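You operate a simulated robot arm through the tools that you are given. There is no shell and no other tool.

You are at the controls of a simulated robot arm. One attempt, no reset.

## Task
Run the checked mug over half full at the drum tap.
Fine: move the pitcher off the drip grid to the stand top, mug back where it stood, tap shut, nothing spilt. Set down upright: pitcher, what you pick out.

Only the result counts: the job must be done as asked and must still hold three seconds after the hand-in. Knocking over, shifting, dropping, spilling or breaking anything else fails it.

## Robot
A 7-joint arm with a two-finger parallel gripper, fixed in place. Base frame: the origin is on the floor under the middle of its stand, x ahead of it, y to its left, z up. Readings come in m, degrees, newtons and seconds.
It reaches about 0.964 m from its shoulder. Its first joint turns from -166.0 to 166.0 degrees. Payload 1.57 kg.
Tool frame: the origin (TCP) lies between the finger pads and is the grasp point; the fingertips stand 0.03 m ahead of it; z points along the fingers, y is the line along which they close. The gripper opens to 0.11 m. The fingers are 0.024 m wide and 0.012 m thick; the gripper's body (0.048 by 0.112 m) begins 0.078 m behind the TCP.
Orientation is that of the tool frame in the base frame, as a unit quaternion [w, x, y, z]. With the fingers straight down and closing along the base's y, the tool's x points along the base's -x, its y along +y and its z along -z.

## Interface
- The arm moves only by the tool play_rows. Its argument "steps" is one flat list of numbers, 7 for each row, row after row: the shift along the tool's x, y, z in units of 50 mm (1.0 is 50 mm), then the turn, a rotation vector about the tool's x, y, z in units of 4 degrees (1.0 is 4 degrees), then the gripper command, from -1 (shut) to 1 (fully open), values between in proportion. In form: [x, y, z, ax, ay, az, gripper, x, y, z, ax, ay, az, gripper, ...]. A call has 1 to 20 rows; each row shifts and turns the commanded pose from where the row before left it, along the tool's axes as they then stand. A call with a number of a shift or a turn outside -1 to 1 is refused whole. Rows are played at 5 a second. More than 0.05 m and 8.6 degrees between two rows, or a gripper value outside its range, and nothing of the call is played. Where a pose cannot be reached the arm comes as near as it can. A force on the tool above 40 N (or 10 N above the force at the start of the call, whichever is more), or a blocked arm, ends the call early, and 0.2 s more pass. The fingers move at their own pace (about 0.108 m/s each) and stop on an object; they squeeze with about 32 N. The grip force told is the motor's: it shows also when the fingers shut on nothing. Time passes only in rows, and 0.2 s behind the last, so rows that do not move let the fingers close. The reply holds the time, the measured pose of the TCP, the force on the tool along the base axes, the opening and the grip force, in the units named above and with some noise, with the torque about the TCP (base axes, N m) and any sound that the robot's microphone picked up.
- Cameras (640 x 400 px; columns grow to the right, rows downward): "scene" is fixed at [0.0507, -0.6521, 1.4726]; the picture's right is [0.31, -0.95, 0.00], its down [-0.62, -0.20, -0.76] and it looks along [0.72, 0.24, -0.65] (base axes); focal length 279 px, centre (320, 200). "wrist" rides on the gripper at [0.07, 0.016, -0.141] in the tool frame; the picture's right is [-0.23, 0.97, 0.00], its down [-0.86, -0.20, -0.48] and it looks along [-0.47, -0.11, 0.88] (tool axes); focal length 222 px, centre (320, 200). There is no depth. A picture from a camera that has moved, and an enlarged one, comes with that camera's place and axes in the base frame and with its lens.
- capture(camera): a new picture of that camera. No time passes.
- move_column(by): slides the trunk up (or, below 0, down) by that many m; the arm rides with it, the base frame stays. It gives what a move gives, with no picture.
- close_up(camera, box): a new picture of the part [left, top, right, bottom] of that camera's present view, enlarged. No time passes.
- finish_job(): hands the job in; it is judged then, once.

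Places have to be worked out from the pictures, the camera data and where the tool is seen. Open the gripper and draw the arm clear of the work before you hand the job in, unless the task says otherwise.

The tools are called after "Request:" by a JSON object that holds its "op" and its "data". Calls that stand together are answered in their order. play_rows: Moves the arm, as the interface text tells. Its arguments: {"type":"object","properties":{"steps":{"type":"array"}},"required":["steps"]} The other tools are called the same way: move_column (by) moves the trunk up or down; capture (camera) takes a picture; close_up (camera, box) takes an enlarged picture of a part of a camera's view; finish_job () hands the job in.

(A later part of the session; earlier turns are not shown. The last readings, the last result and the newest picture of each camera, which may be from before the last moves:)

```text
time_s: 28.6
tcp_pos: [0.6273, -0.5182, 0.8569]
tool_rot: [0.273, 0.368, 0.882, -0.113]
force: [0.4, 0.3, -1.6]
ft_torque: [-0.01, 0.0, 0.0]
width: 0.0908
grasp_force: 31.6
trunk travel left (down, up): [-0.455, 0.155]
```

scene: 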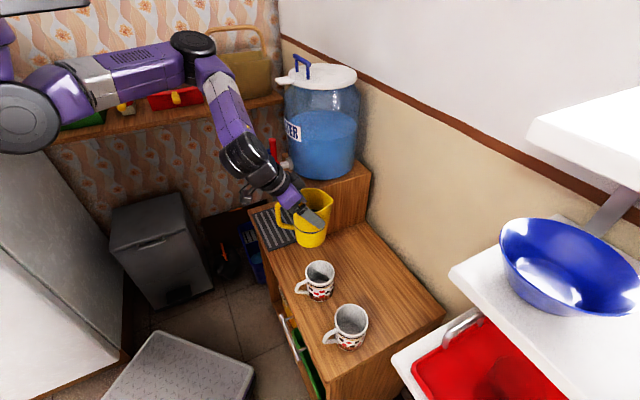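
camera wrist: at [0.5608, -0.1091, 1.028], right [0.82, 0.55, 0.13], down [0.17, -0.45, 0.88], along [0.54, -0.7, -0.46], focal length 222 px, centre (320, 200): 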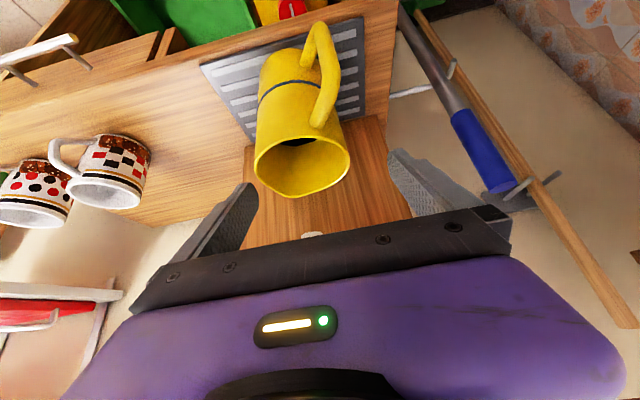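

Still free. I continue with 2 mm rows.

Request:
{"op": "play_rows", "data": {"steps": [0.0226, 0, 0.033, 0, 0, 0, -1, 0.0226, 0, 0.033, 0, 0, 0, -1, 0, 0, 0, 0, 0, 0, -1]}}

Request:
{"op": "close_up", "data": {"camera": "scene", "box": [290, 190, 370, 270]}}

```text
time_s: 29.4
tcp_pos: [0.6281, -0.5189, 0.8556]
tool_rot: [0.273, 0.368, 0.881, -0.114]
force: [0.9, 4.0, 18.0]
ft_torque: [-0.36, 0.2, -0.14]
width: 0.0909
grasp_force: 32.0
trunk travel left (down, up): [-0.455, 0.155]
```

```text
5.00 times, centred on (330, 230) of scene
camera zoom: at [0.0507, -0.6521, 1.4726], right [0.31, -0.95, 0.0], down [-0.62, -0.2, -0.76], along [0.72, 0.24, -0.65], focal length 1396 px, centre (270, 50)
```

zoom: 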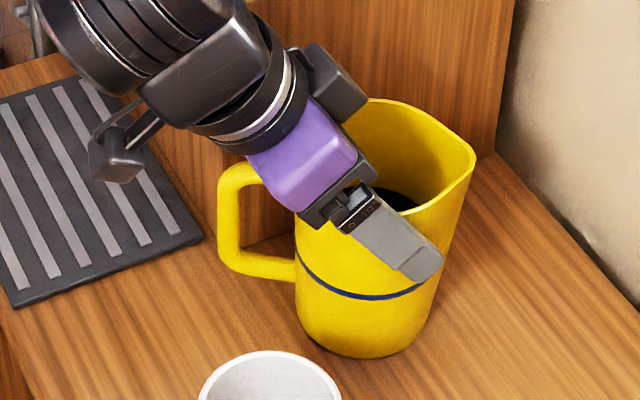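

Contact with the top at 18 N, so the pitcher stands. I relieve the press by 1.5 mm and open the fingers.

Request:
{"op": "play_rows", "data": {"steps": [-0.017, 0, -0.025, 0, 0, 0, -1, 0, 0, 0, 0, 0, 0, -1, 0, 0, 0, 0, 0, 0, 0.5, 0, 0, 0, 0, 0, 0, 1, 0, 0, 0, 0, 0, 0, 1]}}

Request:
{"op": "close_up", "data": {"camera": "scene", "box": [290, 190, 370, 270]}}

Request:
{"op": "capture", "data": {"camera": "wrist"}}

```text
time_s: 30.6
tcp_pos: [0.6277, -0.5185, 0.854]
tool_rot: [0.271, 0.368, 0.882, -0.113]
force: [0.6, 0.4, -0.3]
ft_torque: [-0.03, 0.0, -0.03]
width: 0.1102
grasp_force: 0.2
trunk travel left (down, up): [-0.455, 0.155]
```

```text
5.00 times, centred on (330, 230) of scene
camera zoom: at [0.0507, -0.6521, 1.4726], right [0.31, -0.95, 0.0], down [-0.62, -0.2, -0.76], along [0.72, 0.24, -0.65], focal length 1396 px, centre (270, 50)
```

zoom: 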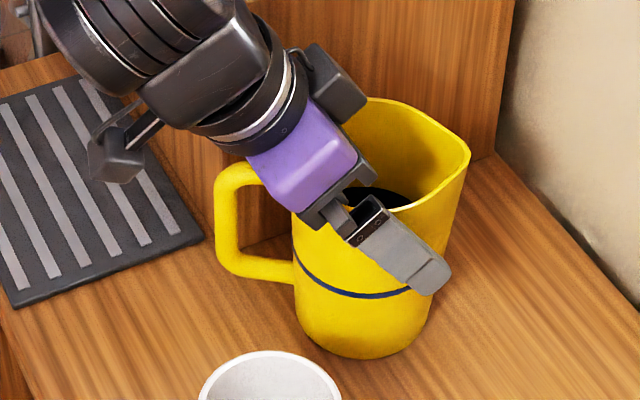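

```text
taken
camera wrist: at [0.5432, -0.4107, 0.9322], right [0.82, 0.55, 0.13], down [0.17, -0.45, 0.88], along [0.54, -0.7, -0.46], focal length 222 px, centre (320, 200)
```

wrist: 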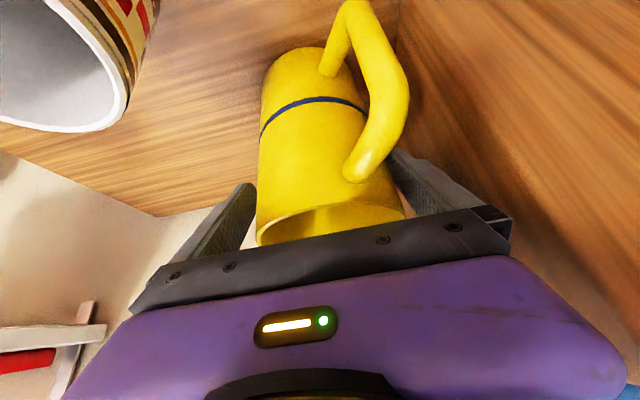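

The pitcher stands upright and free, with zero force. I back out along the finger axis.

Request:
{"op": "play_rows", "data": {"steps": [0, 0, -0.3, 0, 0, 0, 1, 0, 0, -0.5, 0, 0, 0, 1, 0, 0, -0.6, 0, 0, 0, 1, 0, 0, -0.8, 0, 0, 0, 1, 0, 0, -0.8, 0, 0, 0, 1]}}

Request:
{"op": "capture", "data": {"camera": "scene"}}

Request:
{"op": "capture", "data": {"camera": "wrist"}}

```text
time_s: 31.8
tcp_pos: [0.5676, -0.4598, 0.9781]
tool_rot: [0.272, 0.368, 0.882, -0.113]
force: [-0.2, 0.0, 0.6]
ft_torque: [0.0, 0.01, 0.03]
width: 0.1102
grasp_force: 0.1
trunk travel left (down, up): [-0.455, 0.155]
```

```text
taken
```

scene: 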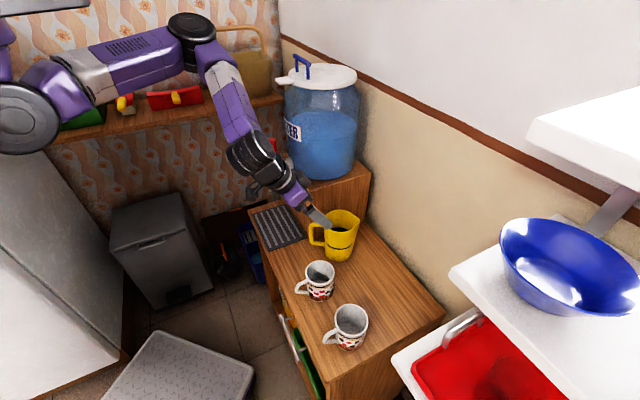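

```text
taken
camera wrist: at [0.4837, -0.3523, 1.056], right [0.82, 0.55, 0.13], down [0.16, -0.45, 0.88], along [0.54, -0.7, -0.46], focal length 222 px, centre (320, 200)
```

wrist: 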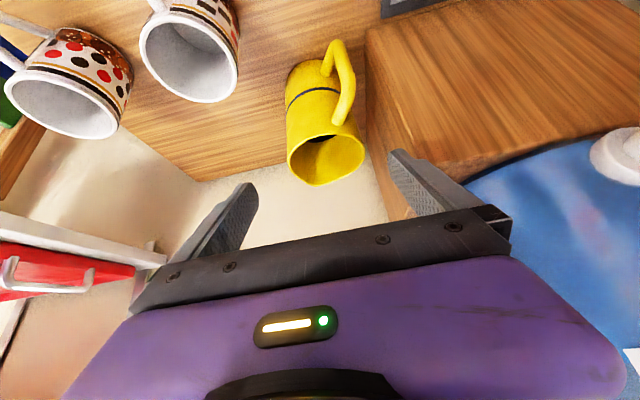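

The pitcher stands free on the stand top. Next is the checked mug: I move the hand, still high, to a point in front of and above the mug and look.

Request:
{"op": "play_rows", "data": {"steps": [0.483, -0.66, -0.332, 0, 0, 0, 1, 0.483, -0.66, -0.332, 0, 0, 0, 1, 0.483, -0.66, -0.332, 0, 0, 0, 1, 0, 0, 0, 0, 0, 0, 1]}}

Request:
{"op": "capture", "data": {"camera": "wrist"}}

Request:
{"op": "close_up", "data": {"camera": "scene", "box": [270, 220, 390, 340]}}

```text
time_s: 32.8
tcp_pos: [0.434, -0.4647, 0.9797]
tool_rot: [0.272, 0.368, 0.882, -0.113]
force: [1.2, 0.4, -0.5]
ft_torque: [-0.01, -0.05, 0.02]
width: 0.11
grasp_force: 0.1
trunk travel left (down, up): [-0.455, 0.155]
```

```text
taken
camera wrist: at [0.3507, -0.3576, 1.058], right [0.82, 0.55, 0.13], down [0.17, -0.45, 0.88], along [0.54, -0.7, -0.46], focal length 222 px, centre (320, 200)
```

wrist: 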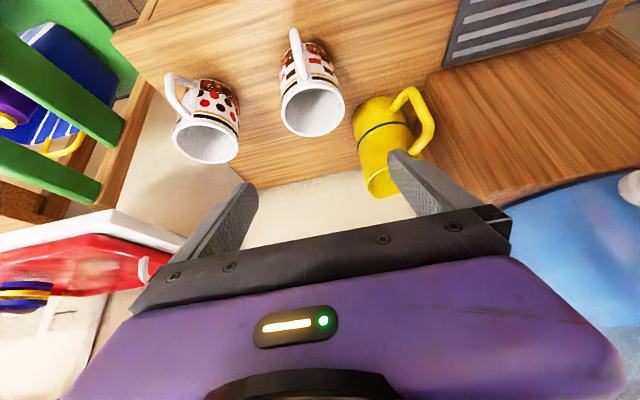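

```text
3.33 times, centred on (330, 280) of scene
camera zoom: at [0.0507, -0.6521, 1.4726], right [0.31, -0.95, 0.0], down [-0.62, -0.2, -0.76], along [0.72, 0.24, -0.65], focal length 930 px, centre (287, -67)
```

zoom: 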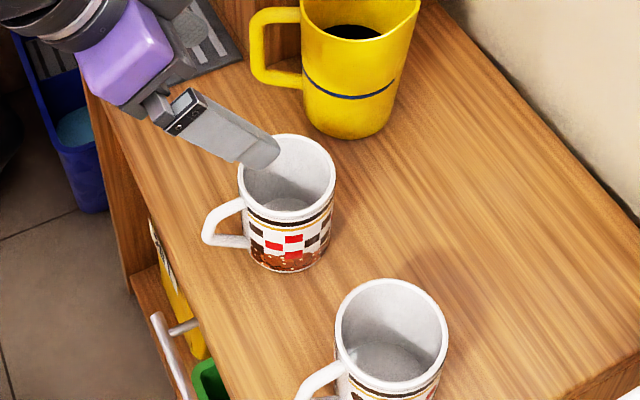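

The mug axis is at (0.476, -0.507), within 1 mm of the finger mid-plane. I move down and out onto its approach line, then in along the finger axis, stopping about 4 cm short.

Request:
{"op": "play_rows", "data": {"steps": [0.525, -0.01, 0, 0, 0, 0, 1, 0.525, -0.01, 0, 0, 0, 0, 1, 0, 0, 0.7, 0, 0, 0, 1, 0, 0, 0.7, 0, 0, 0, 1, 0, 0, 0.7, 0, 0, 0, 1, 0, 0, 0.7, 0, 0, 0, 1]}}

Request:
{"op": "capture", "data": {"camera": "wrist"}}

Request:
{"op": "close_up", "data": {"camera": "scene", "box": [270, 220, 390, 340]}}

```text
time_s: 34.2
tcp_pos: [0.4602, -0.4898, 0.8329]
tool_rot: [0.272, 0.369, 0.882, -0.114]
force: [0.2, 0.5, 0.3]
ft_torque: [-0.01, -0.02, 0.03]
width: 0.1101
grasp_force: 0.0
trunk travel left (down, up): [-0.455, 0.155]
```

```text
taken
camera wrist: at [0.3761, -0.3827, 0.9115], right [0.82, 0.55, 0.13], down [0.17, -0.45, 0.88], along [0.54, -0.7, -0.46], focal length 222 px, centre (320, 200)
```

wrist: 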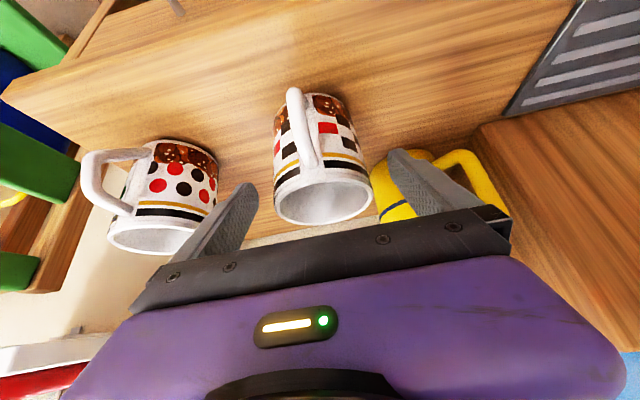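

```text
3.33 times, centred on (330, 280) of scene
camera zoom: at [0.0507, -0.6521, 1.4726], right [0.31, -0.95, 0.0], down [-0.62, -0.2, -0.76], along [0.72, 0.24, -0.65], focal length 930 px, centre (287, -67)
```

zoom: 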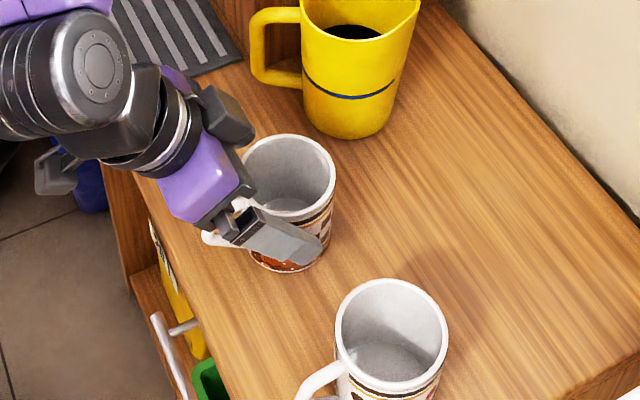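

Aligned, with no contact. I make a 2 mm sideways correction and take the last 40 mm in.

Request:
{"op": "play_rows", "data": {"steps": [0, -0.04, 0.4, 0, 0, 0, 1, 0, 0, 0.4, 0, 0, 0, 1, 0, 0, 0, 0, 0, 0, 1]}}

Request:
{"op": "capture", "data": {"camera": "wrist"}}

Request:
{"op": "close_up", "data": {"camera": "scene", "box": [270, 220, 390, 340]}}

```text
time_s: 35.0
tcp_pos: [0.4741, -0.5088, 0.8008]
tool_rot: [0.273, 0.368, 0.882, -0.113]
force: [-0.7, -0.5, -0.4]
ft_torque: [0.03, -0.01, 0.01]
width: 0.11
grasp_force: 0.1
trunk travel left (down, up): [-0.455, 0.155]
```

```text
taken
camera wrist: at [0.39, -0.4003, 0.8795], right [0.82, 0.55, 0.13], down [0.16, -0.45, 0.88], along [0.54, -0.7, -0.46], focal length 222 px, centre (320, 200)
```

wrist: 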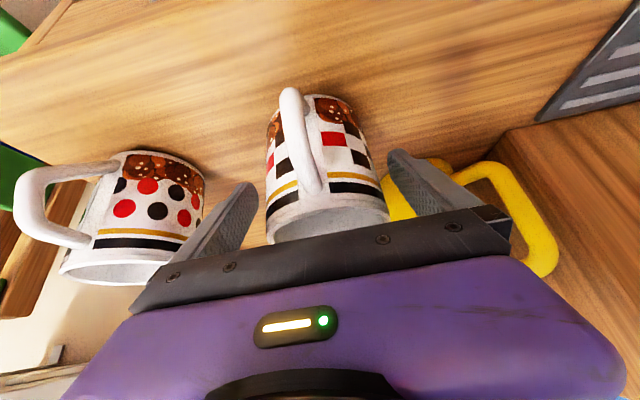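

```text
3.33 times, centred on (330, 280) of scene
camera zoom: at [0.0507, -0.6521, 1.4726], right [0.31, -0.95, 0.0], down [-0.62, -0.2, -0.76], along [0.72, 0.24, -0.65], focal length 930 px, centre (287, -67)
```

zoom: 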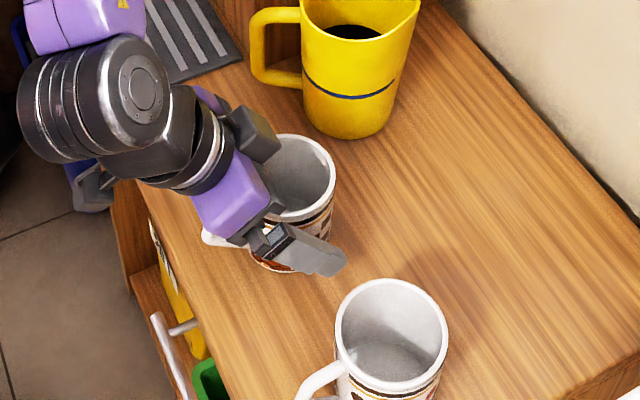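

The mug is centred to within a millimetre at TCP (0.474, -0.509, 0.801), which I'll use as the return pose. I close the fingers on it.

Request:
{"op": "play_rows", "data": {"steps": [0, 0, 0, 0, 0, 0, -1, 0, 0, 0, 0, 0, 0, -1, 0, 0, 0, 0, 0, 0, -1, 0, 0, 0, 0, 0, 0, -1]}}

```text
time_s: 36.0
tcp_pos: [0.474, -0.5083, 0.8015]
tool_rot: [0.273, 0.368, 0.882, -0.112]
force: [0.1, 0.5, 0.8]
ft_torque: [-0.1, 0.0, 0.05]
width: 0.0819
grasp_force: 31.6
trunk travel left (down, up): [-0.455, 0.155]
```

Mug gripped at 82 mm. I lift it 3 cm and draw it out towards the cabinet front.

Request:
{"op": "play_rows", "data": {"steps": [-0.17, 0, -0.248, 0, 0, 0, -1, -0.17, 0, -0.248, 0, 0, 0, -1, 0.467, 0, -0.321, 0, 0, 0, -1, 0.467, 0, -0.321, 0, 0, 0, -1, 0.467, 0, -0.321, 0, 0, 0, -1]}}

Request:
{"op": "capture", "data": {"camera": "scene"}}

```text
time_s: 37.2
tcp_pos: [0.4132, -0.4492, 0.8319]
tool_rot: [0.273, 0.368, 0.882, -0.114]
force: [1.0, 0.6, -2.0]
ft_torque: [-0.03, 0.0, -0.01]
width: 0.0818
grasp_force: 31.8
trunk travel left (down, up): [-0.455, 0.155]
```

```text
taken
```

scene: 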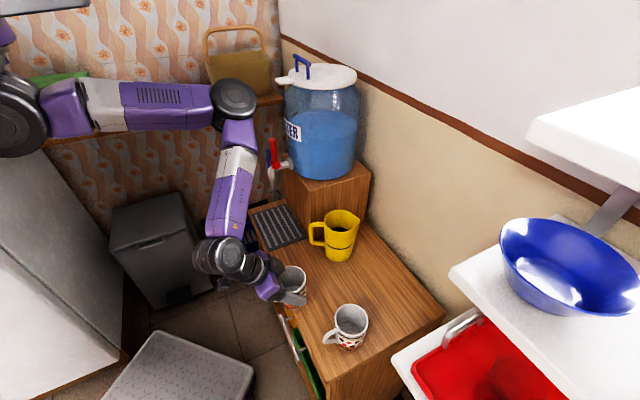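

The mug is held well, about 0.2 kg. I carry it 0.30 m along the cabinet front towards the tap, past the pitcher's handle.

Request:
{"op": "play_rows", "data": {"steps": [0, 0.6, 0, 0, 0, 0, -1, 0, 0.6, 0, 0, 0, 0, -1, 0, 0.6, 0, 0, 0, 0, -1, 0, 0.6, 0, 0, 0, 0, -1, 0, 0.6, 0, 0, 0, 0, -1]}}

Request:
{"op": "capture", "data": {"camera": "scene"}}

```text
time_s: 38.4
tcp_pos: [0.5217, -0.3418, 0.8323]
tool_rot: [0.272, 0.369, 0.882, -0.113]
force: [0.5, 0.1, -1.9]
ft_torque: [0.01, -0.03, 0.05]
width: 0.0819
grasp_force: 32.3
trunk travel left (down, up): [-0.455, 0.155]
```

```text
taken
```

scene: 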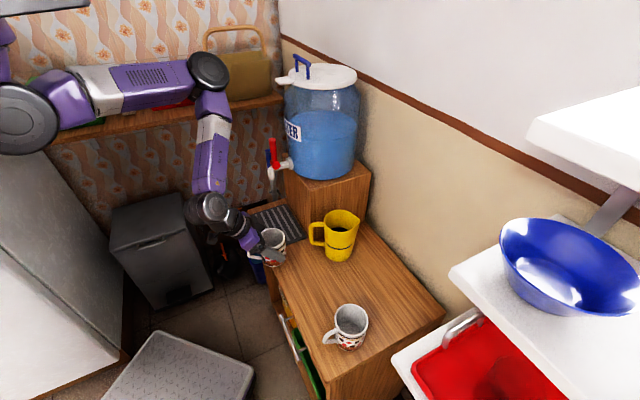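

Going smoothly. I continue the remaining 0.154 m to stand straight in front of the spout.

Request:
{"op": "play_rows", "data": {"steps": [0, 0.616, 0, 0, 0, 0, -1, 0, 0.616, 0, 0, 0, 0, -1, 0, 0.616, 0, 0, 0, 0, -1, 0, 0.616, 0, 0, 0, 0, -1, 0, 0.616, 0, 0, 0, 0, -1, 0, 0, 0, 0, 0, 0, -1]}}

Request:
{"op": "close_up", "data": {"camera": "scene", "box": [200, 120, 330, 260]}}

Request:
{"op": "capture", "data": {"camera": "wrist"}}

```text
time_s: 39.8
tcp_pos: [0.6275, -0.262, 0.8498]
tool_rot: [0.271, 0.368, 0.882, -0.113]
force: [-0.7, -1.6, -2.2]
ft_torque: [0.02, -0.02, -0.01]
width: 0.0819
grasp_force: 32.0
out of reach, approached as far as the arm can: row 2, 3
trunk travel left (down, up): [-0.455, 0.155]
```

```text
2.86 times, centred on (265, 190) of scene
camera zoom: at [0.0507, -0.6521, 1.4726], right [0.31, -0.95, 0.0], down [-0.62, -0.2, -0.76], along [0.72, 0.24, -0.65], focal length 798 px, centre (477, 229)
```

zoom: 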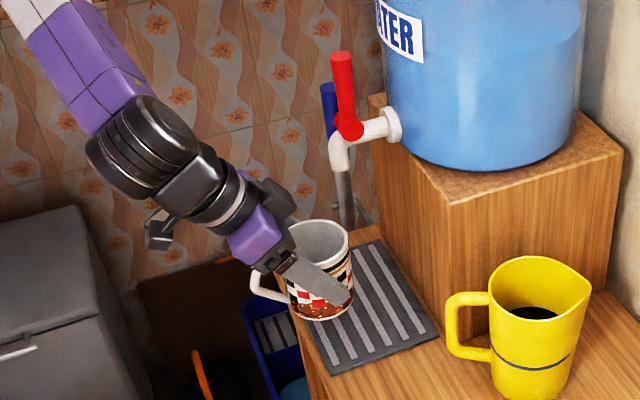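

```text
taken
camera wrist: at [0.5435, -0.1538, 0.9283], right [0.82, 0.55, 0.13], down [0.17, -0.45, 0.88], along [0.54, -0.7, -0.46], focal length 222 px, centre (320, 200)
```

wrist: 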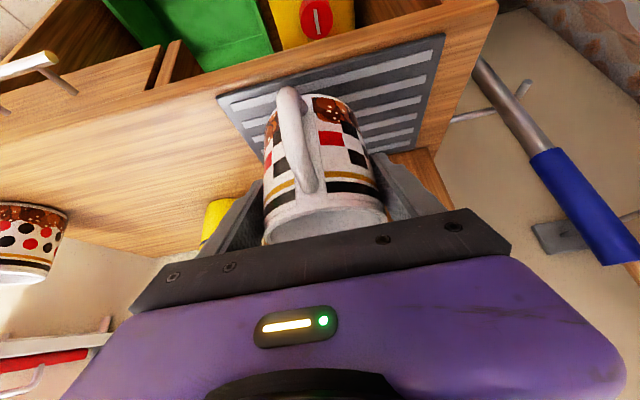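

The arm drifted slightly: the hand is at L 0.258, W 0.629, z 0.850, still 4 cm clear of the spout. I correct to the spout's line and lower to z 0.82, so the housing will pass well below the spout.

Request:
{"op": "play_rows", "data": {"steps": [0.17, 0.223, 0.248, 0, 0, 0, -1, 0.17, 0.223, 0.248, 0, 0, 0, -1, 0, 0, 0, 0, 0, 0, -1]}}

```text
time_s: 40.6
tcp_pos: [0.644, -0.2465, 0.819]
tool_rot: [0.273, 0.368, 0.882, -0.113]
force: [0.2, 0.3, -2.6]
ft_torque: [-0.04, -0.01, 0.01]
width: 0.082
grasp_force: 32.2
trunk travel left (down, up): [-0.455, 0.155]
```

Clean. I slide the mug 5 cm inward to bring it under the spout.

Request:
{"op": "play_rows", "data": {"steps": [-0.275, 0, 0.189, 0, 0, 0, -1, -0.275, 0, 0.189, 0, 0, 0, -1, -0.275, 0, 0.189, 0, 0, 0, -1, 0, 0, 0, 0, 0, 0, -1]}}

Request:
{"op": "close_up", "data": {"camera": "scene", "box": [220, 130, 320, 250]}}

Request:
{"op": "capture", "data": {"camera": "wrist"}}

```text
time_s: 41.6
tcp_pos: [0.6789, -0.284, 0.8186]
tool_rot: [0.272, 0.368, 0.882, -0.114]
force: [0.6, 0.7, -1.3]
ft_torque: [-0.01, -0.01, 0.01]
width: 0.0819
grasp_force: 31.9
trunk travel left (down, up): [-0.455, 0.155]
```

```text
3.33 times, centred on (270, 190) of scene
camera zoom: at [0.0507, -0.6521, 1.4726], right [0.31, -0.95, 0.0], down [-0.62, -0.2, -0.76], along [0.72, 0.24, -0.65], focal length 930 px, centre (487, 233)
```

zoom: 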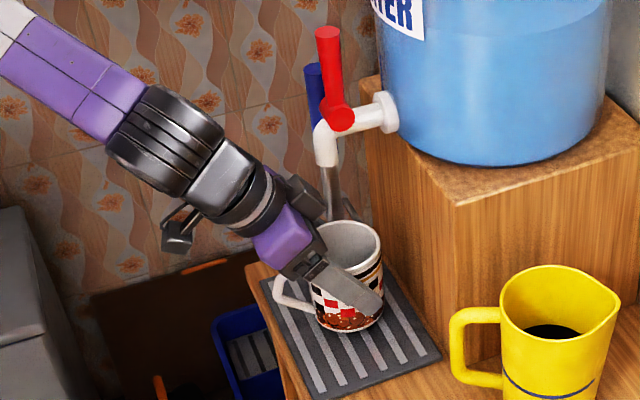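

```text
taken
camera wrist: at [0.5943, -0.1759, 0.897], right [0.82, 0.55, 0.13], down [0.17, -0.45, 0.88], along [0.54, -0.7, -0.46], focal length 222 px, centre (320, 200)
```

wrist: 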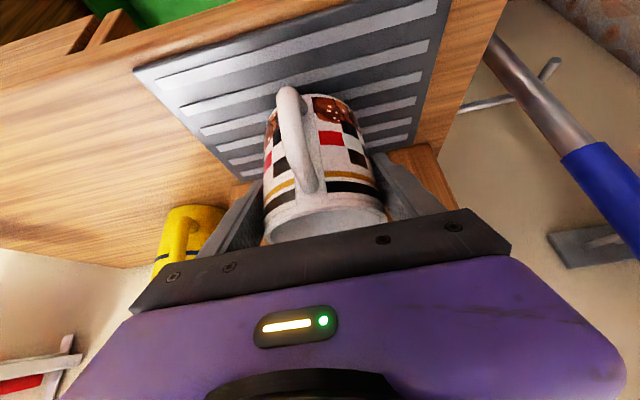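

The mug is centred under the spout within a few millimetres. I lower it 10 mm, then go on in small rows to contact with the grid.

Request:
{"op": "play_rows", "data": {"steps": [0.057, 0, 0.0825, 0, 0, 0, -1, 0.045, 0, 0.066, 0, 0, 0, -1, 0, 0, 0, 0, 0, 0, -1]}}

```text
time_s: 42.4
tcp_pos: [0.678, -0.2833, 0.8091]
tool_rot: [0.272, 0.368, 0.882, -0.113]
force: [0.5, 0.8, -2.2]
ft_torque: [0.0, -0.03, -0.01]
width: 0.0819
grasp_force: 32.2
trunk travel left (down, up): [-0.455, 0.155]
```

No contact at z 0.809. I take two more 1.5 mm rows.

Request:
{"op": "play_rows", "data": {"steps": [0.017, 0, 0.025, 0, 0, 0, -1, 0.017, 0, 0.025, 0, 0, 0, -1, 0, 0, 0, 0, 0, 0, -1]}}

```text
time_s: 43.2
tcp_pos: [0.6791, -0.2832, 0.8087]
tool_rot: [0.273, 0.368, 0.882, -0.114]
force: [-2.1, 1.5, 10.1]
ft_torque: [-0.07, 0.49, -0.06]
width: 0.0819
grasp_force: 32.1
trunk travel left (down, up): [-0.455, 0.155]
```

Contact with the grid at 10 N. I relieve it slightly and open the fingers.

Request:
{"op": "play_rows", "data": {"steps": [-0.011, 0, -0.0165, 0, 0, 0, -1, 0, 0, 0, 0, 0, 0, 0, 0, 0, 0, 0, 0, 0, 1, 0, 0, 0, 0, 0, 0, 1]}}

Request:
{"op": "close_up", "data": {"camera": "scene", "box": [220, 130, 320, 250]}}

```text
time_s: 44.2
tcp_pos: [0.6777, -0.2838, 0.8069]
tool_rot: [0.273, 0.367, 0.882, -0.113]
force: [-0.4, -0.4, -0.8]
ft_torque: [-0.03, -0.01, 0.01]
width: 0.1101
grasp_force: 0.1
trunk travel left (down, up): [-0.455, 0.155]
```

```text
3.33 times, centred on (270, 190) of scene
camera zoom: at [0.0507, -0.6521, 1.4726], right [0.31, -0.95, 0.0], down [-0.62, -0.2, -0.76], along [0.72, 0.24, -0.65], focal length 930 px, centre (487, 233)
```

zoom: 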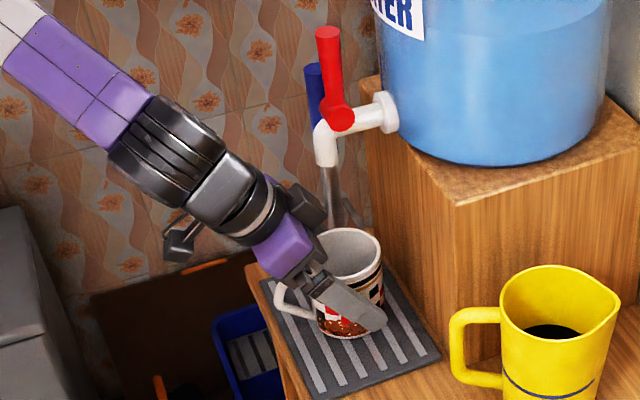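

The mug stands on the grid under the spout. I back the hand out along the finger axis by 0.10 m.

Request:
{"op": "play_rows", "data": {"steps": [0, 0, -0.5, 0, 0, 0, 1, 0, 0, -0.5, 0, 0, 0, 1, 0, 0, -0.5, 0, 0, 0, 1, 0, 0, -0.5, 0, 0, 0, 1]}}

Request:
{"op": "close_up", "data": {"camera": "scene", "box": [220, 130, 320, 250]}}

Request:
{"op": "capture", "data": {"camera": "wrist"}}

```text
time_s: 45.2
tcp_pos: [0.639, -0.2411, 0.8917]
tool_rot: [0.273, 0.368, 0.882, -0.113]
force: [-0.3, 0.0, 0.6]
ft_torque: [-0.01, -0.04, 0.02]
width: 0.11
grasp_force: 0.1
trunk travel left (down, up): [-0.455, 0.155]
```

```text
3.33 times, centred on (270, 190) of scene
camera zoom: at [0.0507, -0.6521, 1.4726], right [0.31, -0.95, 0.0], down [-0.62, -0.2, -0.76], along [0.72, 0.24, -0.65], focal length 930 px, centre (487, 233)
```

zoom: 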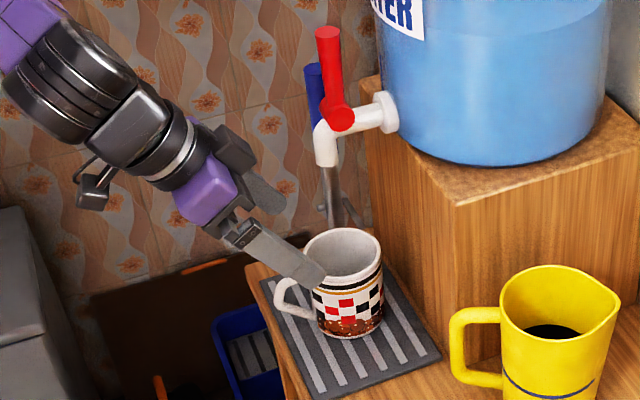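

```text
taken
camera wrist: at [0.5557, -0.1346, 0.9695], right [0.82, 0.55, 0.13], down [0.17, -0.45, 0.88], along [0.54, -0.7, -0.46], focal length 222 px, centre (320, 200)
```

wrist: 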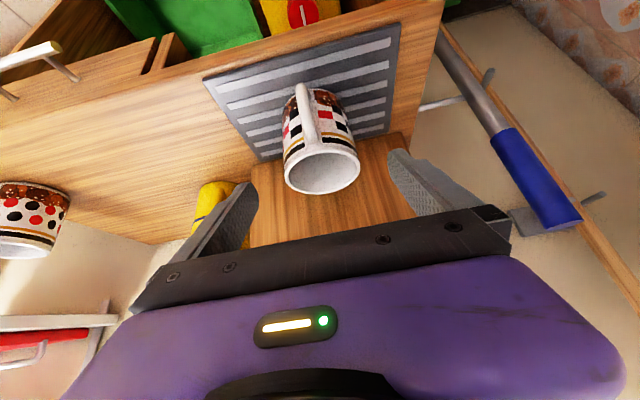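

The mug stands squarely under the spout. I raise the trunk 0.15 m, which lifts the hand straight up in front of the tap, with the fingers straddling it at a distance.

Request:
{"op": "move_column", "data": {"by": 0.15}}

Request:
{"op": "capture", "data": {"camera": "wrist"}}

Request:
{"op": "close_up", "data": {"camera": "scene", "box": [200, 110, 320, 230]}}

```text
time_s: 46.9
tcp_pos: [0.6404, -0.2436, 1.0414]
tool_rot: [0.272, 0.368, 0.882, -0.114]
force: [-0.1, 0.3, 1.1]
ft_torque: [-0.04, 0.0, -0.02]
width: 0.1098
grasp_force: 0.0
trunk travel left (down, up): [-0.605, 0.005]
```

```text
taken
camera wrist: at [0.5558, -0.1346, 1.1192], right [0.82, 0.55, 0.13], down [0.17, -0.45, 0.88], along [0.54, -0.7, -0.46], focal length 222 px, centre (320, 200)
```

wrist: 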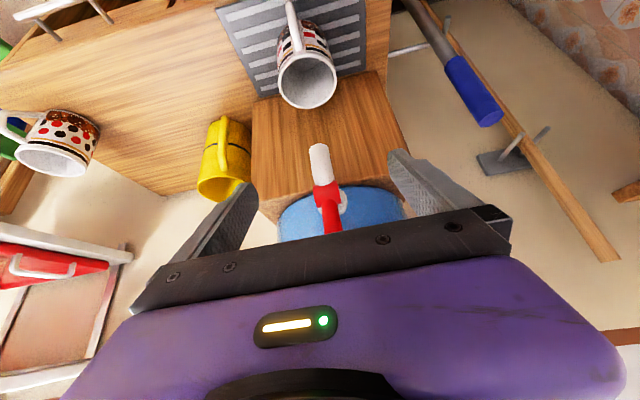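

```text
3.33 times, centred on (260, 170) of scene
camera zoom: at [0.0507, -0.6521, 1.4726], right [0.31, -0.95, 0.0], down [-0.62, -0.2, -0.76], along [0.72, 0.24, -0.65], focal length 930 px, centre (520, 300)
```

zoom: 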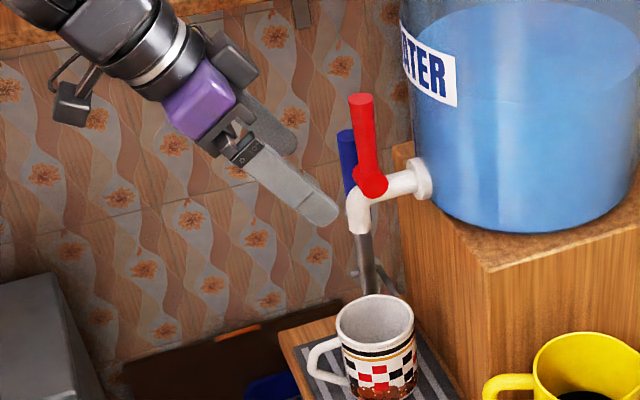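

The lever stands within 2 mm of the finger mid-plane. I move in and slightly up so the open fingers straddle its upper half (TCP at W 0.696, z 1.06).

Request:
{"op": "play_rows", "data": {"steps": [-0.346, -0.007, 0.1225, 0, 0, 0, 1, -0.346, -0.007, 0.1225, 0, 0, 0, 1, -0.346, -0.007, 0.1225, 0, 0, 0, 1, -0.346, -0.007, 0.1225, 0, 0, 0, 1, 0, 0, 0, 0, 0, 0, 1]}}

Request:
{"op": "capture", "data": {"camera": "wrist"}}

Request:
{"op": "close_up", "data": {"camera": "scene", "box": [200, 110, 320, 230]}}

```text
time_s: 48.1
tcp_pos: [0.6893, -0.2964, 1.06]
tool_rot: [0.272, 0.368, 0.882, -0.114]
force: [-0.2, -0.9, 0.5]
ft_torque: [0.02, -0.02, -0.01]
width: 0.1099
grasp_force: 0.0
trunk travel left (down, up): [-0.605, 0.005]
```

```text
taken
camera wrist: at [0.605, -0.1867, 1.1382], right [0.82, 0.55, 0.13], down [0.17, -0.45, 0.88], along [0.54, -0.7, -0.46], focal length 222 px, centre (320, 200)
```

wrist: 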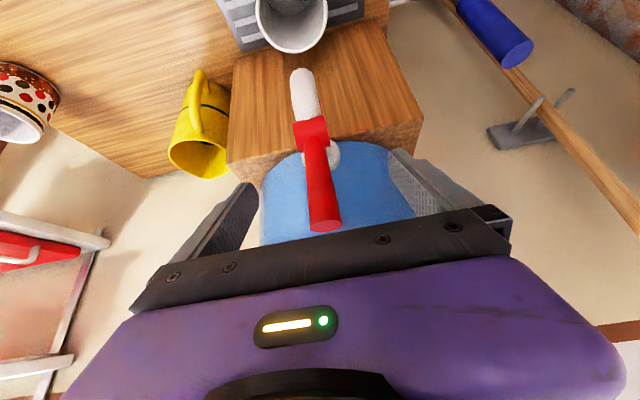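

```text
3.33 times, centred on (260, 170) of scene
camera zoom: at [0.0507, -0.6521, 1.4726], right [0.31, -0.95, 0.0], down [-0.62, -0.2, -0.76], along [0.72, 0.24, -0.65], focal length 930 px, centre (520, 300)
```

zoom: 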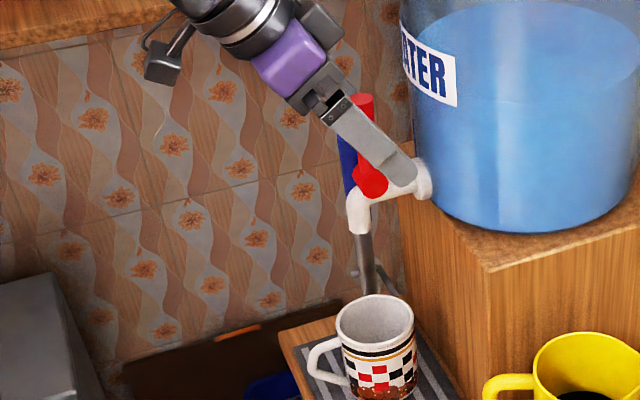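

The lever is squarely between the fingers (its top computes to 0.690, -0.295, 1.085). I close on it gently, without moving the arm.

Request:
{"op": "play_rows", "data": {"steps": [0, 0, 0, 0, 0, 0, -0.3, 0, 0, 0, 0, 0, 0, -0.5, 0, 0, 0, 0, 0, 0, -1, 0, 0, 0, 0, 0, 0, -1]}}

Request:
{"op": "capture", "data": {"camera": "wrist"}}

Request:
{"op": "close_up", "data": {"camera": "scene", "box": [200, 110, 320, 230]}}

```text
time_s: 49.1
tcp_pos: [0.69, -0.2945, 1.0601]
tool_rot: [0.272, 0.368, 0.882, -0.113]
force: [3.4, 4.1, 0.2]
ft_torque: [-0.12, 0.06, 0.04]
width: 0.0187
grasp_force: 32.8
trunk travel left (down, up): [-0.605, 0.005]
```

```text
taken
camera wrist: at [0.6053, -0.1861, 1.1381], right [0.82, 0.55, 0.13], down [0.17, -0.45, 0.88], along [0.54, -0.7, -0.46], focal length 222 px, centre (320, 200)
```

wrist: 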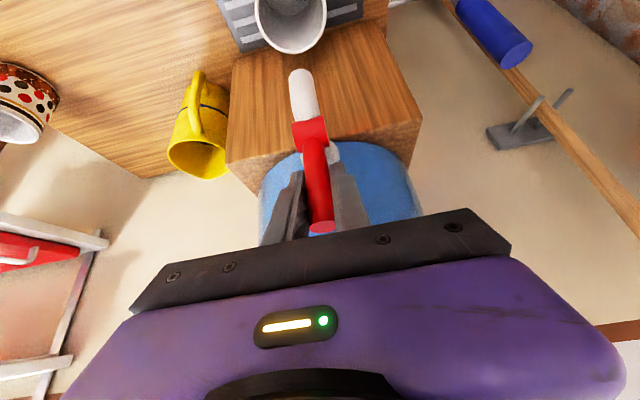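

```text
3.33 times, centred on (260, 170) of scene
camera zoom: at [0.0507, -0.6521, 1.4726], right [0.31, -0.95, 0.0], down [-0.62, -0.2, -0.76], along [0.72, 0.24, -0.65], focal length 930 px, centre (520, 300)
```

zoom: 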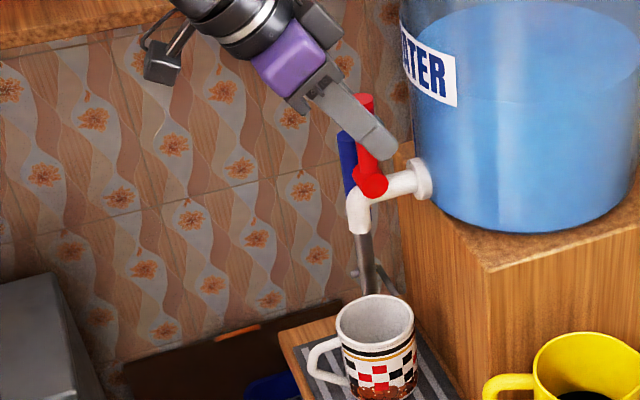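

The lever is gripped at 19 mm. I try turning it forward (towards the cabinet front) by 12°, moving on an arc around the hub, and check force and sound.

Request:
{"op": "play_rows", "data": {"steps": [0.0648, 0, -0.0412, 0, -1, 0, -1, 0.0648, 0, -0.0412, 0, -1, 0, -1, 0.0648, 0, -0.0412, 0, -1, 0, -1]}}

Request:
{"op": "close_up", "data": {"camera": "scene", "box": [200, 110, 320, 230]}}

```text
time_s: 49.9
tcp_pos: [0.6934, -0.2976, 1.0799]
tool_rot: [0.36, 0.355, 0.85, -0.15]
force: [2.2, 6.8, -28.4]
ft_torque: [-0.13, -0.08, -0.06]
width: 0.0184
grasp_force: 33.1
out of reach, approached as far as the arm can: row 3
trunk travel left (down, up): [-0.605, 0.005]
```

```text
3.33 times, centred on (260, 170) of scene
camera zoom: at [0.0507, -0.6521, 1.4726], right [0.31, -0.95, 0.0], down [-0.62, -0.2, -0.76], along [0.72, 0.24, -0.65], focal length 930 px, centre (520, 300)
```

zoom: 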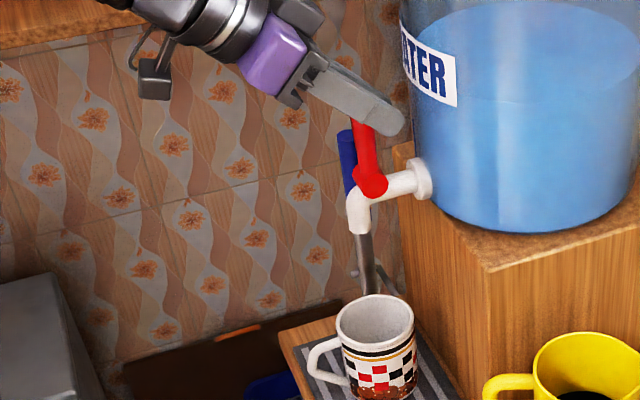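

The tilt turn hit an arm limit, so the fingers slid up the lever instead and it is still upright with the tap shut. I'll loosen the grip, restore the 34.5° tilt and regrip lower. After that I'll swing the lever by pure translation, letting it pivot in the pads.

Request:
{"op": "play_rows", "data": {"steps": [0, 0, 0, 0, 0, 0, -0.1, 0, 0, 0, 0, 1, 0, -0.1, 0, 0, 0, 0, 1, 0, -0.1, 0, 0, 0, 0, 0.83, 0, -0.1, 0.17, 0, 0.173, 0, 0, 0, -0.1, 0.17, 0, 0.173, 0, 0, 0, -0.1]}}

Request:
{"op": "close_up", "data": {"camera": "scene", "box": [200, 110, 320, 230]}}

Request:
{"op": "capture", "data": {"camera": "wrist"}}

```text
time_s: 51.3
tcp_pos: [0.6908, -0.2938, 1.0591]
tool_rot: [0.278, 0.367, 0.88, -0.114]
force: [-0.6, 0.0, 0.3]
ft_torque: [0.03, 0.0, 0.02]
width: 0.0495
grasp_force: 0.0
trunk travel left (down, up): [-0.605, 0.005]
```

```text
3.33 times, centred on (260, 170) of scene
camera zoom: at [0.0507, -0.6521, 1.4726], right [0.31, -0.95, 0.0], down [-0.62, -0.2, -0.76], along [0.72, 0.24, -0.65], focal length 930 px, centre (520, 300)
```

zoom: 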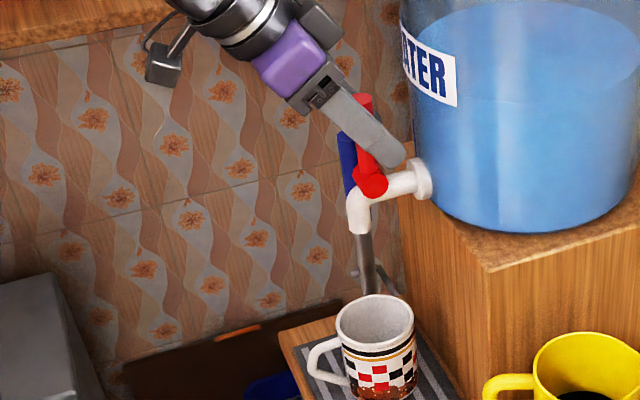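

```text
taken
camera wrist: at [0.6063, -0.1859, 1.1361], right [0.82, 0.55, 0.13], down [0.16, -0.44, 0.88], along [0.55, -0.71, -0.45], focal length 222 px, centre (320, 200)
```

wrist: 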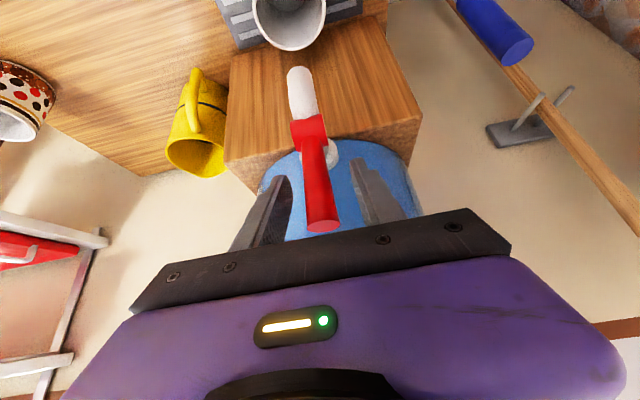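

The lever is upright and untouched between the fingers. I close again and pull it towards the front by about 10° of arc, with the hand's tilt held fixed.

Request:
{"op": "play_rows", "data": {"steps": [0, 0, 0, 0, 0, 0, -1, 0, 0, 0, 0, 0, 0, -1, 0.082, 0, -0.047, 0, 0, 0, -1, 0.082, 0, -0.047, 0, 0, 0, -1, 0, 0, 0, 0, 0, 0, -1]}}

Request:
{"op": "close_up", "data": {"camera": "scene", "box": [200, 110, 320, 230]}}

Request:
{"op": "close_up", "data": {"camera": "wrist", "box": [240, 40, 400, 240]}}

```text
time_s: 52.5
tcp_pos: [0.6851, -0.2892, 1.0597]
tool_rot: [0.28, 0.368, 0.879, -0.116]
force: [9.3, -12.6, 3.1]
ft_torque: [-0.61, -0.56, -0.02]
width: 0.0186
grasp_force: 32.6
trunk travel left (down, up): [-0.605, 0.005]
```

```text
3.33 times, centred on (260, 170) of scene
camera zoom: at [0.0507, -0.6521, 1.4726], right [0.31, -0.95, 0.0], down [-0.62, -0.2, -0.76], along [0.72, 0.24, -0.65], focal length 930 px, centre (520, 300)
```

zoom: 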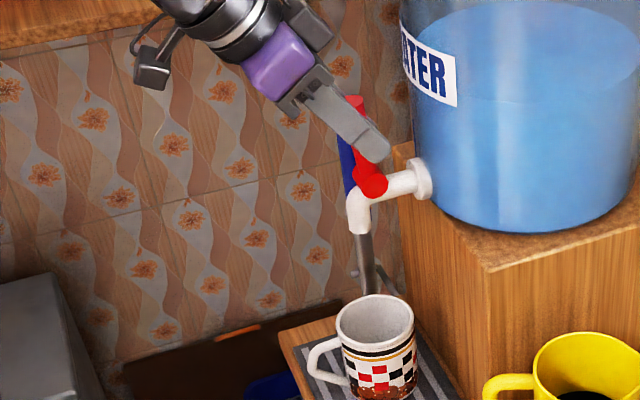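

```text
2.00 times, centred on (320, 140) of wrist
camera zoom: at [0.5998, -0.1801, 1.1359], right [0.82, 0.55, 0.13], down [0.16, -0.44, 0.88], along [0.55, -0.71, -0.45], focal length 444 px, centre (320, 320)
```

zoom: 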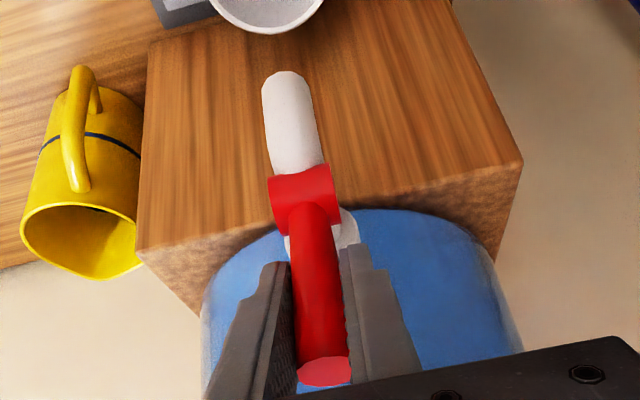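

The lever does swing forward, now at about 8°, resisting with ~15 N and with no water yet. I continue along the arc to about 20°.

Request:
{"op": "play_rows", "data": {"steps": [0.105, 0, -0.041, 0, 0, 0, -1, 0.105, 0, -0.041, 0, 0, 0, -1, 0, 0, 0, 0, 0, 0, -1]}}

Request:
{"op": "close_up", "data": {"camera": "scene", "box": [200, 110, 320, 230]}}

```text
time_s: 53.3
tcp_pos: [0.6765, -0.2805, 1.0561]
tool_rot: [0.278, 0.367, 0.881, -0.114]
force: [8.6, -10.8, 7.5]
ft_torque: [-0.56, -0.59, 0.0]
width: 0.0184
grasp_force: 33.0
trunk travel left (down, up): [-0.605, 0.005]
```

```text
3.33 times, centred on (260, 170) of scene
camera zoom: at [0.0507, -0.6521, 1.4726], right [0.31, -0.95, 0.0], down [-0.62, -0.2, -0.76], along [0.72, 0.24, -0.65], focal length 930 px, centre (520, 300)
```

zoom: 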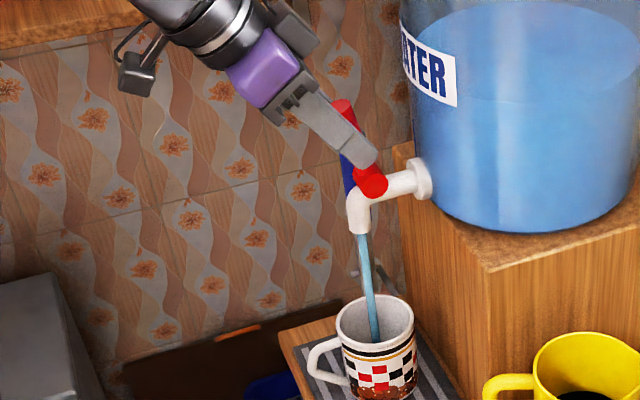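

Water is running straight into the mug, with the lever at about 21°. I hold still for 0.6 s and watch the level.

Request:
{"op": "play_rows", "data": {"steps": [0, 0, 0, 0, 0, 0, -1, 0, 0, 0, 0, 0, 0, -1, 0, 0, 0, 0, 0, 0, -1]}}

Request:
{"op": "close_up", "data": {"camera": "scene", "box": [245, 180, 305, 240]}}

```text
time_s: 54.1
tcp_pos: [0.6751, -0.2787, 1.0568]
tool_rot: [0.277, 0.366, 0.881, -0.115]
force: [6.8, -5.4, 8.0]
ft_torque: [-0.41, -0.46, 0.01]
width: 0.0186
grasp_force: 33.4
trunk travel left (down, up): [-0.605, 0.005]
```

```text
6.67 times, centred on (275, 210) of scene
camera zoom: at [0.0507, -0.6521, 1.4726], right [0.31, -0.95, 0.0], down [-0.62, -0.2, -0.76], along [0.72, 0.24, -0.65], focal length 1861 px, centre (620, 133)
```

zoom: 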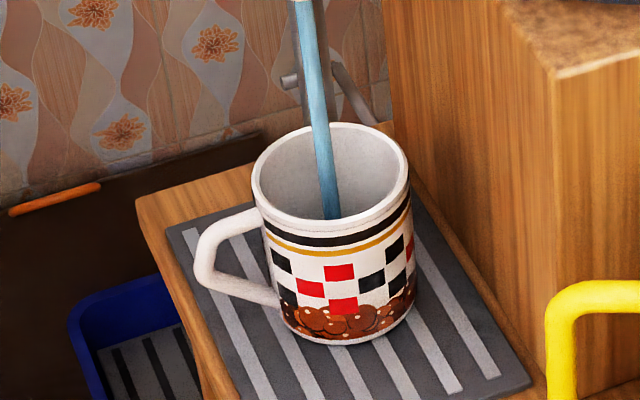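

The stream is well centred and no water surface is visible yet, which means it's below about 25%. I hold another second and look again.

Request:
{"op": "play_rows", "data": {"steps": [0, 0, 0, 0, 0, 0, -1, 0, 0, 0, 0, 0, 0, -1, 0, 0, 0, 0, 0, 0, -1, 0, 0, 0, 0, 0, 0, -1]}}

Request:
{"op": "close_up", "data": {"camera": "scene", "box": [245, 180, 305, 240]}}

Request:
{"op": "capture", "data": {"camera": "wrist"}}

```text
time_s: 55.1
tcp_pos: [0.6757, -0.2809, 1.0562]
tool_rot: [0.277, 0.368, 0.88, -0.115]
force: [4.0, -1.2, 8.1]
ft_torque: [-0.19, -0.29, 0.07]
width: 0.0186
grasp_force: 32.9
trunk travel left (down, up): [-0.605, 0.005]
```

```text
6.67 times, centred on (275, 210) of scene
camera zoom: at [0.0507, -0.6521, 1.4726], right [0.31, -0.95, 0.0], down [-0.62, -0.2, -0.76], along [0.72, 0.24, -0.65], focal length 1861 px, centre (620, 133)
```

zoom: 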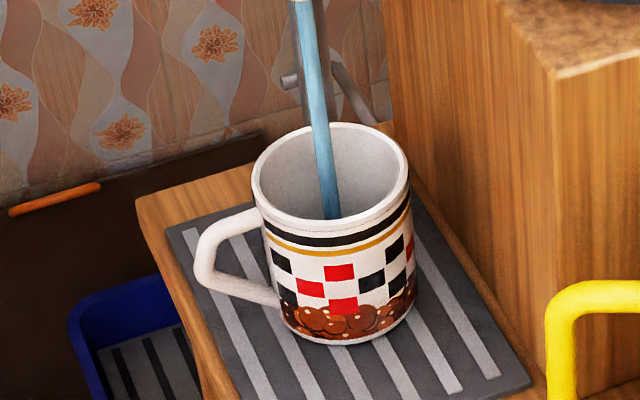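

```text
taken
camera wrist: at [0.5911, -0.1715, 1.1333], right [0.82, 0.55, 0.13], down [0.16, -0.44, 0.88], along [0.55, -0.7, -0.45], focal length 222 px, centre (320, 200)
```

wrist: 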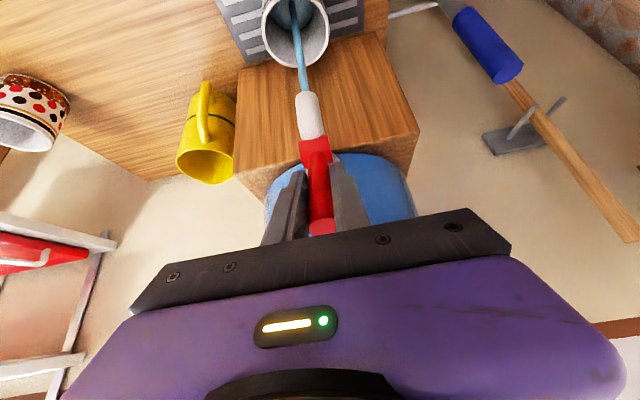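

The flow is steady. I zoom the wrist view into the mug to judge the level.

Request:
{"op": "close_up", "data": {"camera": "wrist", "box": [250, 0, 340, 80]}}

```text
5.00 times, centred on (295, 40) of wrist
camera zoom: at [0.5911, -0.1715, 1.1333], right [0.82, 0.55, 0.13], down [0.16, -0.44, 0.88], along [0.55, -0.7, -0.45], focal length 1111 px, centre (445, 1000)
```

zoom: 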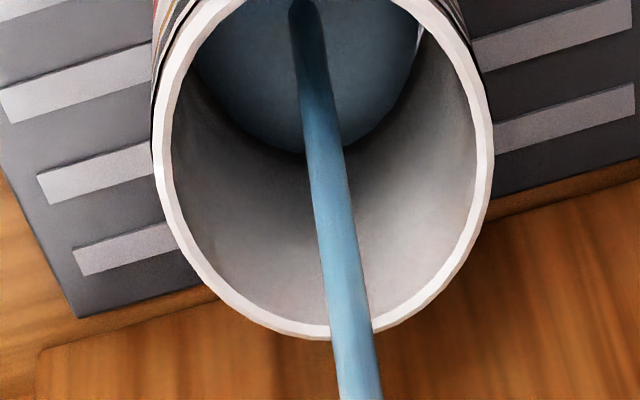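

The wrist view shows the water surface near the bottom, about 8 cm below the rim, so the flow is slow, roughly 10 ml/s. Half full should put the water's edge at row ~225 of this zoom, so I hold for 3 s more and measure the rate.

Request:
{"op": "play_rows", "data": {"steps": [0, 0, 0, 0, 0, 0, -1, 0, 0, 0, 0, 0, 0, -1, 0, 0, 0, 0, 0, 0, -1, 0, 0, 0, 0, 0, 0, -1, 0, 0, 0, 0, 0, 0, -1, 0, 0, 0, 0, 0, 0, -1, 0, 0, 0, 0, 0, 0, -1, 0, 0, 0, 0, 0, 0, -1, 0, 0, 0, 0, 0, 0, -1, 0, 0, 0, 0, 0, 0, -1, 0, 0, 0, 0, 0, 0, -1, 0, 0, 0, 0, 0, 0, -1, 0, 0, 0, 0, 0, 0, -1, 0, 0, 0, 0, 0, 0, -1]}}

Request:
{"op": "close_up", "data": {"camera": "wrist", "box": [250, 0, 340, 80]}}

Request:
{"op": "close_up", "data": {"camera": "scene", "box": [245, 180, 305, 240]}}

```text
time_s: 58.1
tcp_pos: [0.6761, -0.2794, 1.0564]
tool_rot: [0.276, 0.367, 0.881, -0.116]
force: [1.9, 4.1, 3.4]
ft_torque: [0.01, -0.04, 0.04]
width: 0.0187
grasp_force: 33.3
trunk travel left (down, up): [-0.605, 0.005]
```

```text
5.00 times, centred on (295, 40) of wrist
camera zoom: at [0.5911, -0.1714, 1.1332], right [0.82, 0.55, 0.13], down [0.16, -0.44, 0.88], along [0.55, -0.71, -0.45], focal length 1111 px, centre (445, 1000)
```

zoom: 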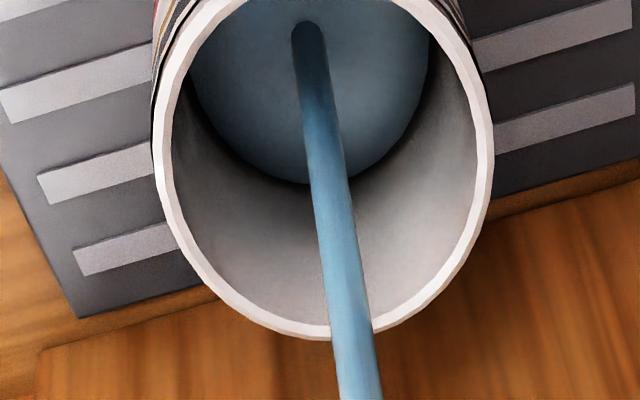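

```text
6.67 times, centred on (275, 210) of scene
camera zoom: at [0.0507, -0.6521, 1.4726], right [0.31, -0.95, 0.0], down [-0.62, -0.2, -0.76], along [0.72, 0.24, -0.65], focal length 1861 px, centre (620, 133)
```

zoom: 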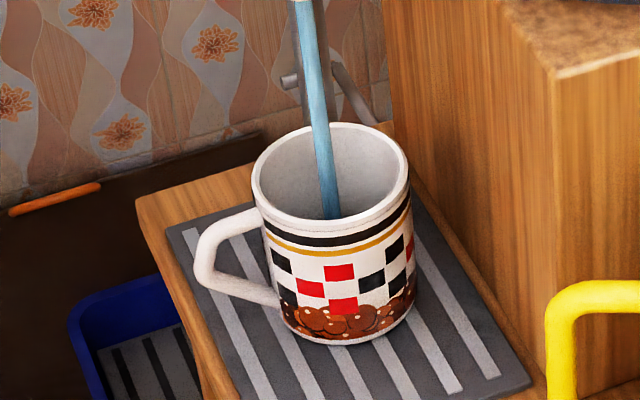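

The level is rising about 5 mm/s and stands roughly 6.4 cm below the rim. I hold 3.6 s more, which should bring it to about the half mark.

Request:
{"op": "play_rows", "data": {"steps": [0, 0, 0, 0, 0, 0, -1, 0, 0, 0, 0, 0, 0, -1, 0, 0, 0, 0, 0, 0, -1, 0, 0, 0, 0, 0, 0, -1, 0, 0, 0, 0, 0, 0, -1, 0, 0, 0, 0, 0, 0, -1, 0, 0, 0, 0, 0, 0, -1, 0, 0, 0, 0, 0, 0, -1, 0, 0, 0, 0, 0, 0, -1, 0, 0, 0, 0, 0, 0, -1, 0, 0, 0, 0, 0, 0, -1, 0, 0, 0, 0, 0, 0, -1, 0, 0, 0, 0, 0, 0, -1, 0, 0, 0, 0, 0, 0, -1, 0, 0, 0, 0, 0, 0, -1, 0, 0, 0, 0, 0, 0, -1, 0, 0, 0, 0, 0, 0, -1]}}

Request:
{"op": "close_up", "data": {"camera": "wrist", "box": [250, 0, 340, 80]}}

Request:
{"op": "close_up", "data": {"camera": "scene", "box": [245, 180, 305, 240]}}

```text
time_s: 61.7
tcp_pos: [0.6755, -0.281, 1.0565]
tool_rot: [0.277, 0.367, 0.88, -0.116]
force: [1.2, 4.7, -1.1]
ft_torque: [0.18, 0.09, 0.03]
width: 0.0184
grasp_force: 33.1
trunk travel left (down, up): [-0.605, 0.005]
```

```text
5.00 times, centred on (295, 40) of wrist
camera zoom: at [0.5911, -0.1714, 1.1332], right [0.82, 0.55, 0.13], down [0.16, -0.44, 0.88], along [0.55, -0.71, -0.45], focal length 1111 px, centre (445, 1000)
```

zoom: 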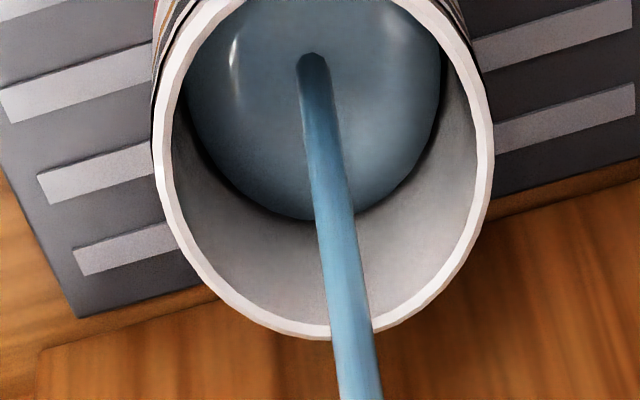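

```text
6.67 times, centred on (275, 210) of scene
camera zoom: at [0.0507, -0.6521, 1.4726], right [0.31, -0.95, 0.0], down [-0.62, -0.2, -0.76], along [0.72, 0.24, -0.65], focal length 1861 px, centre (620, 133)
```

zoom: 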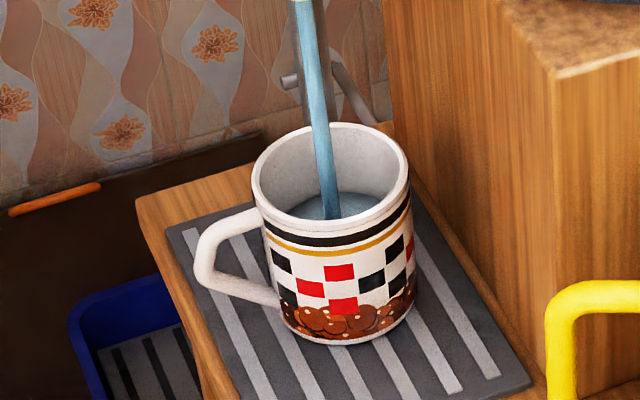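

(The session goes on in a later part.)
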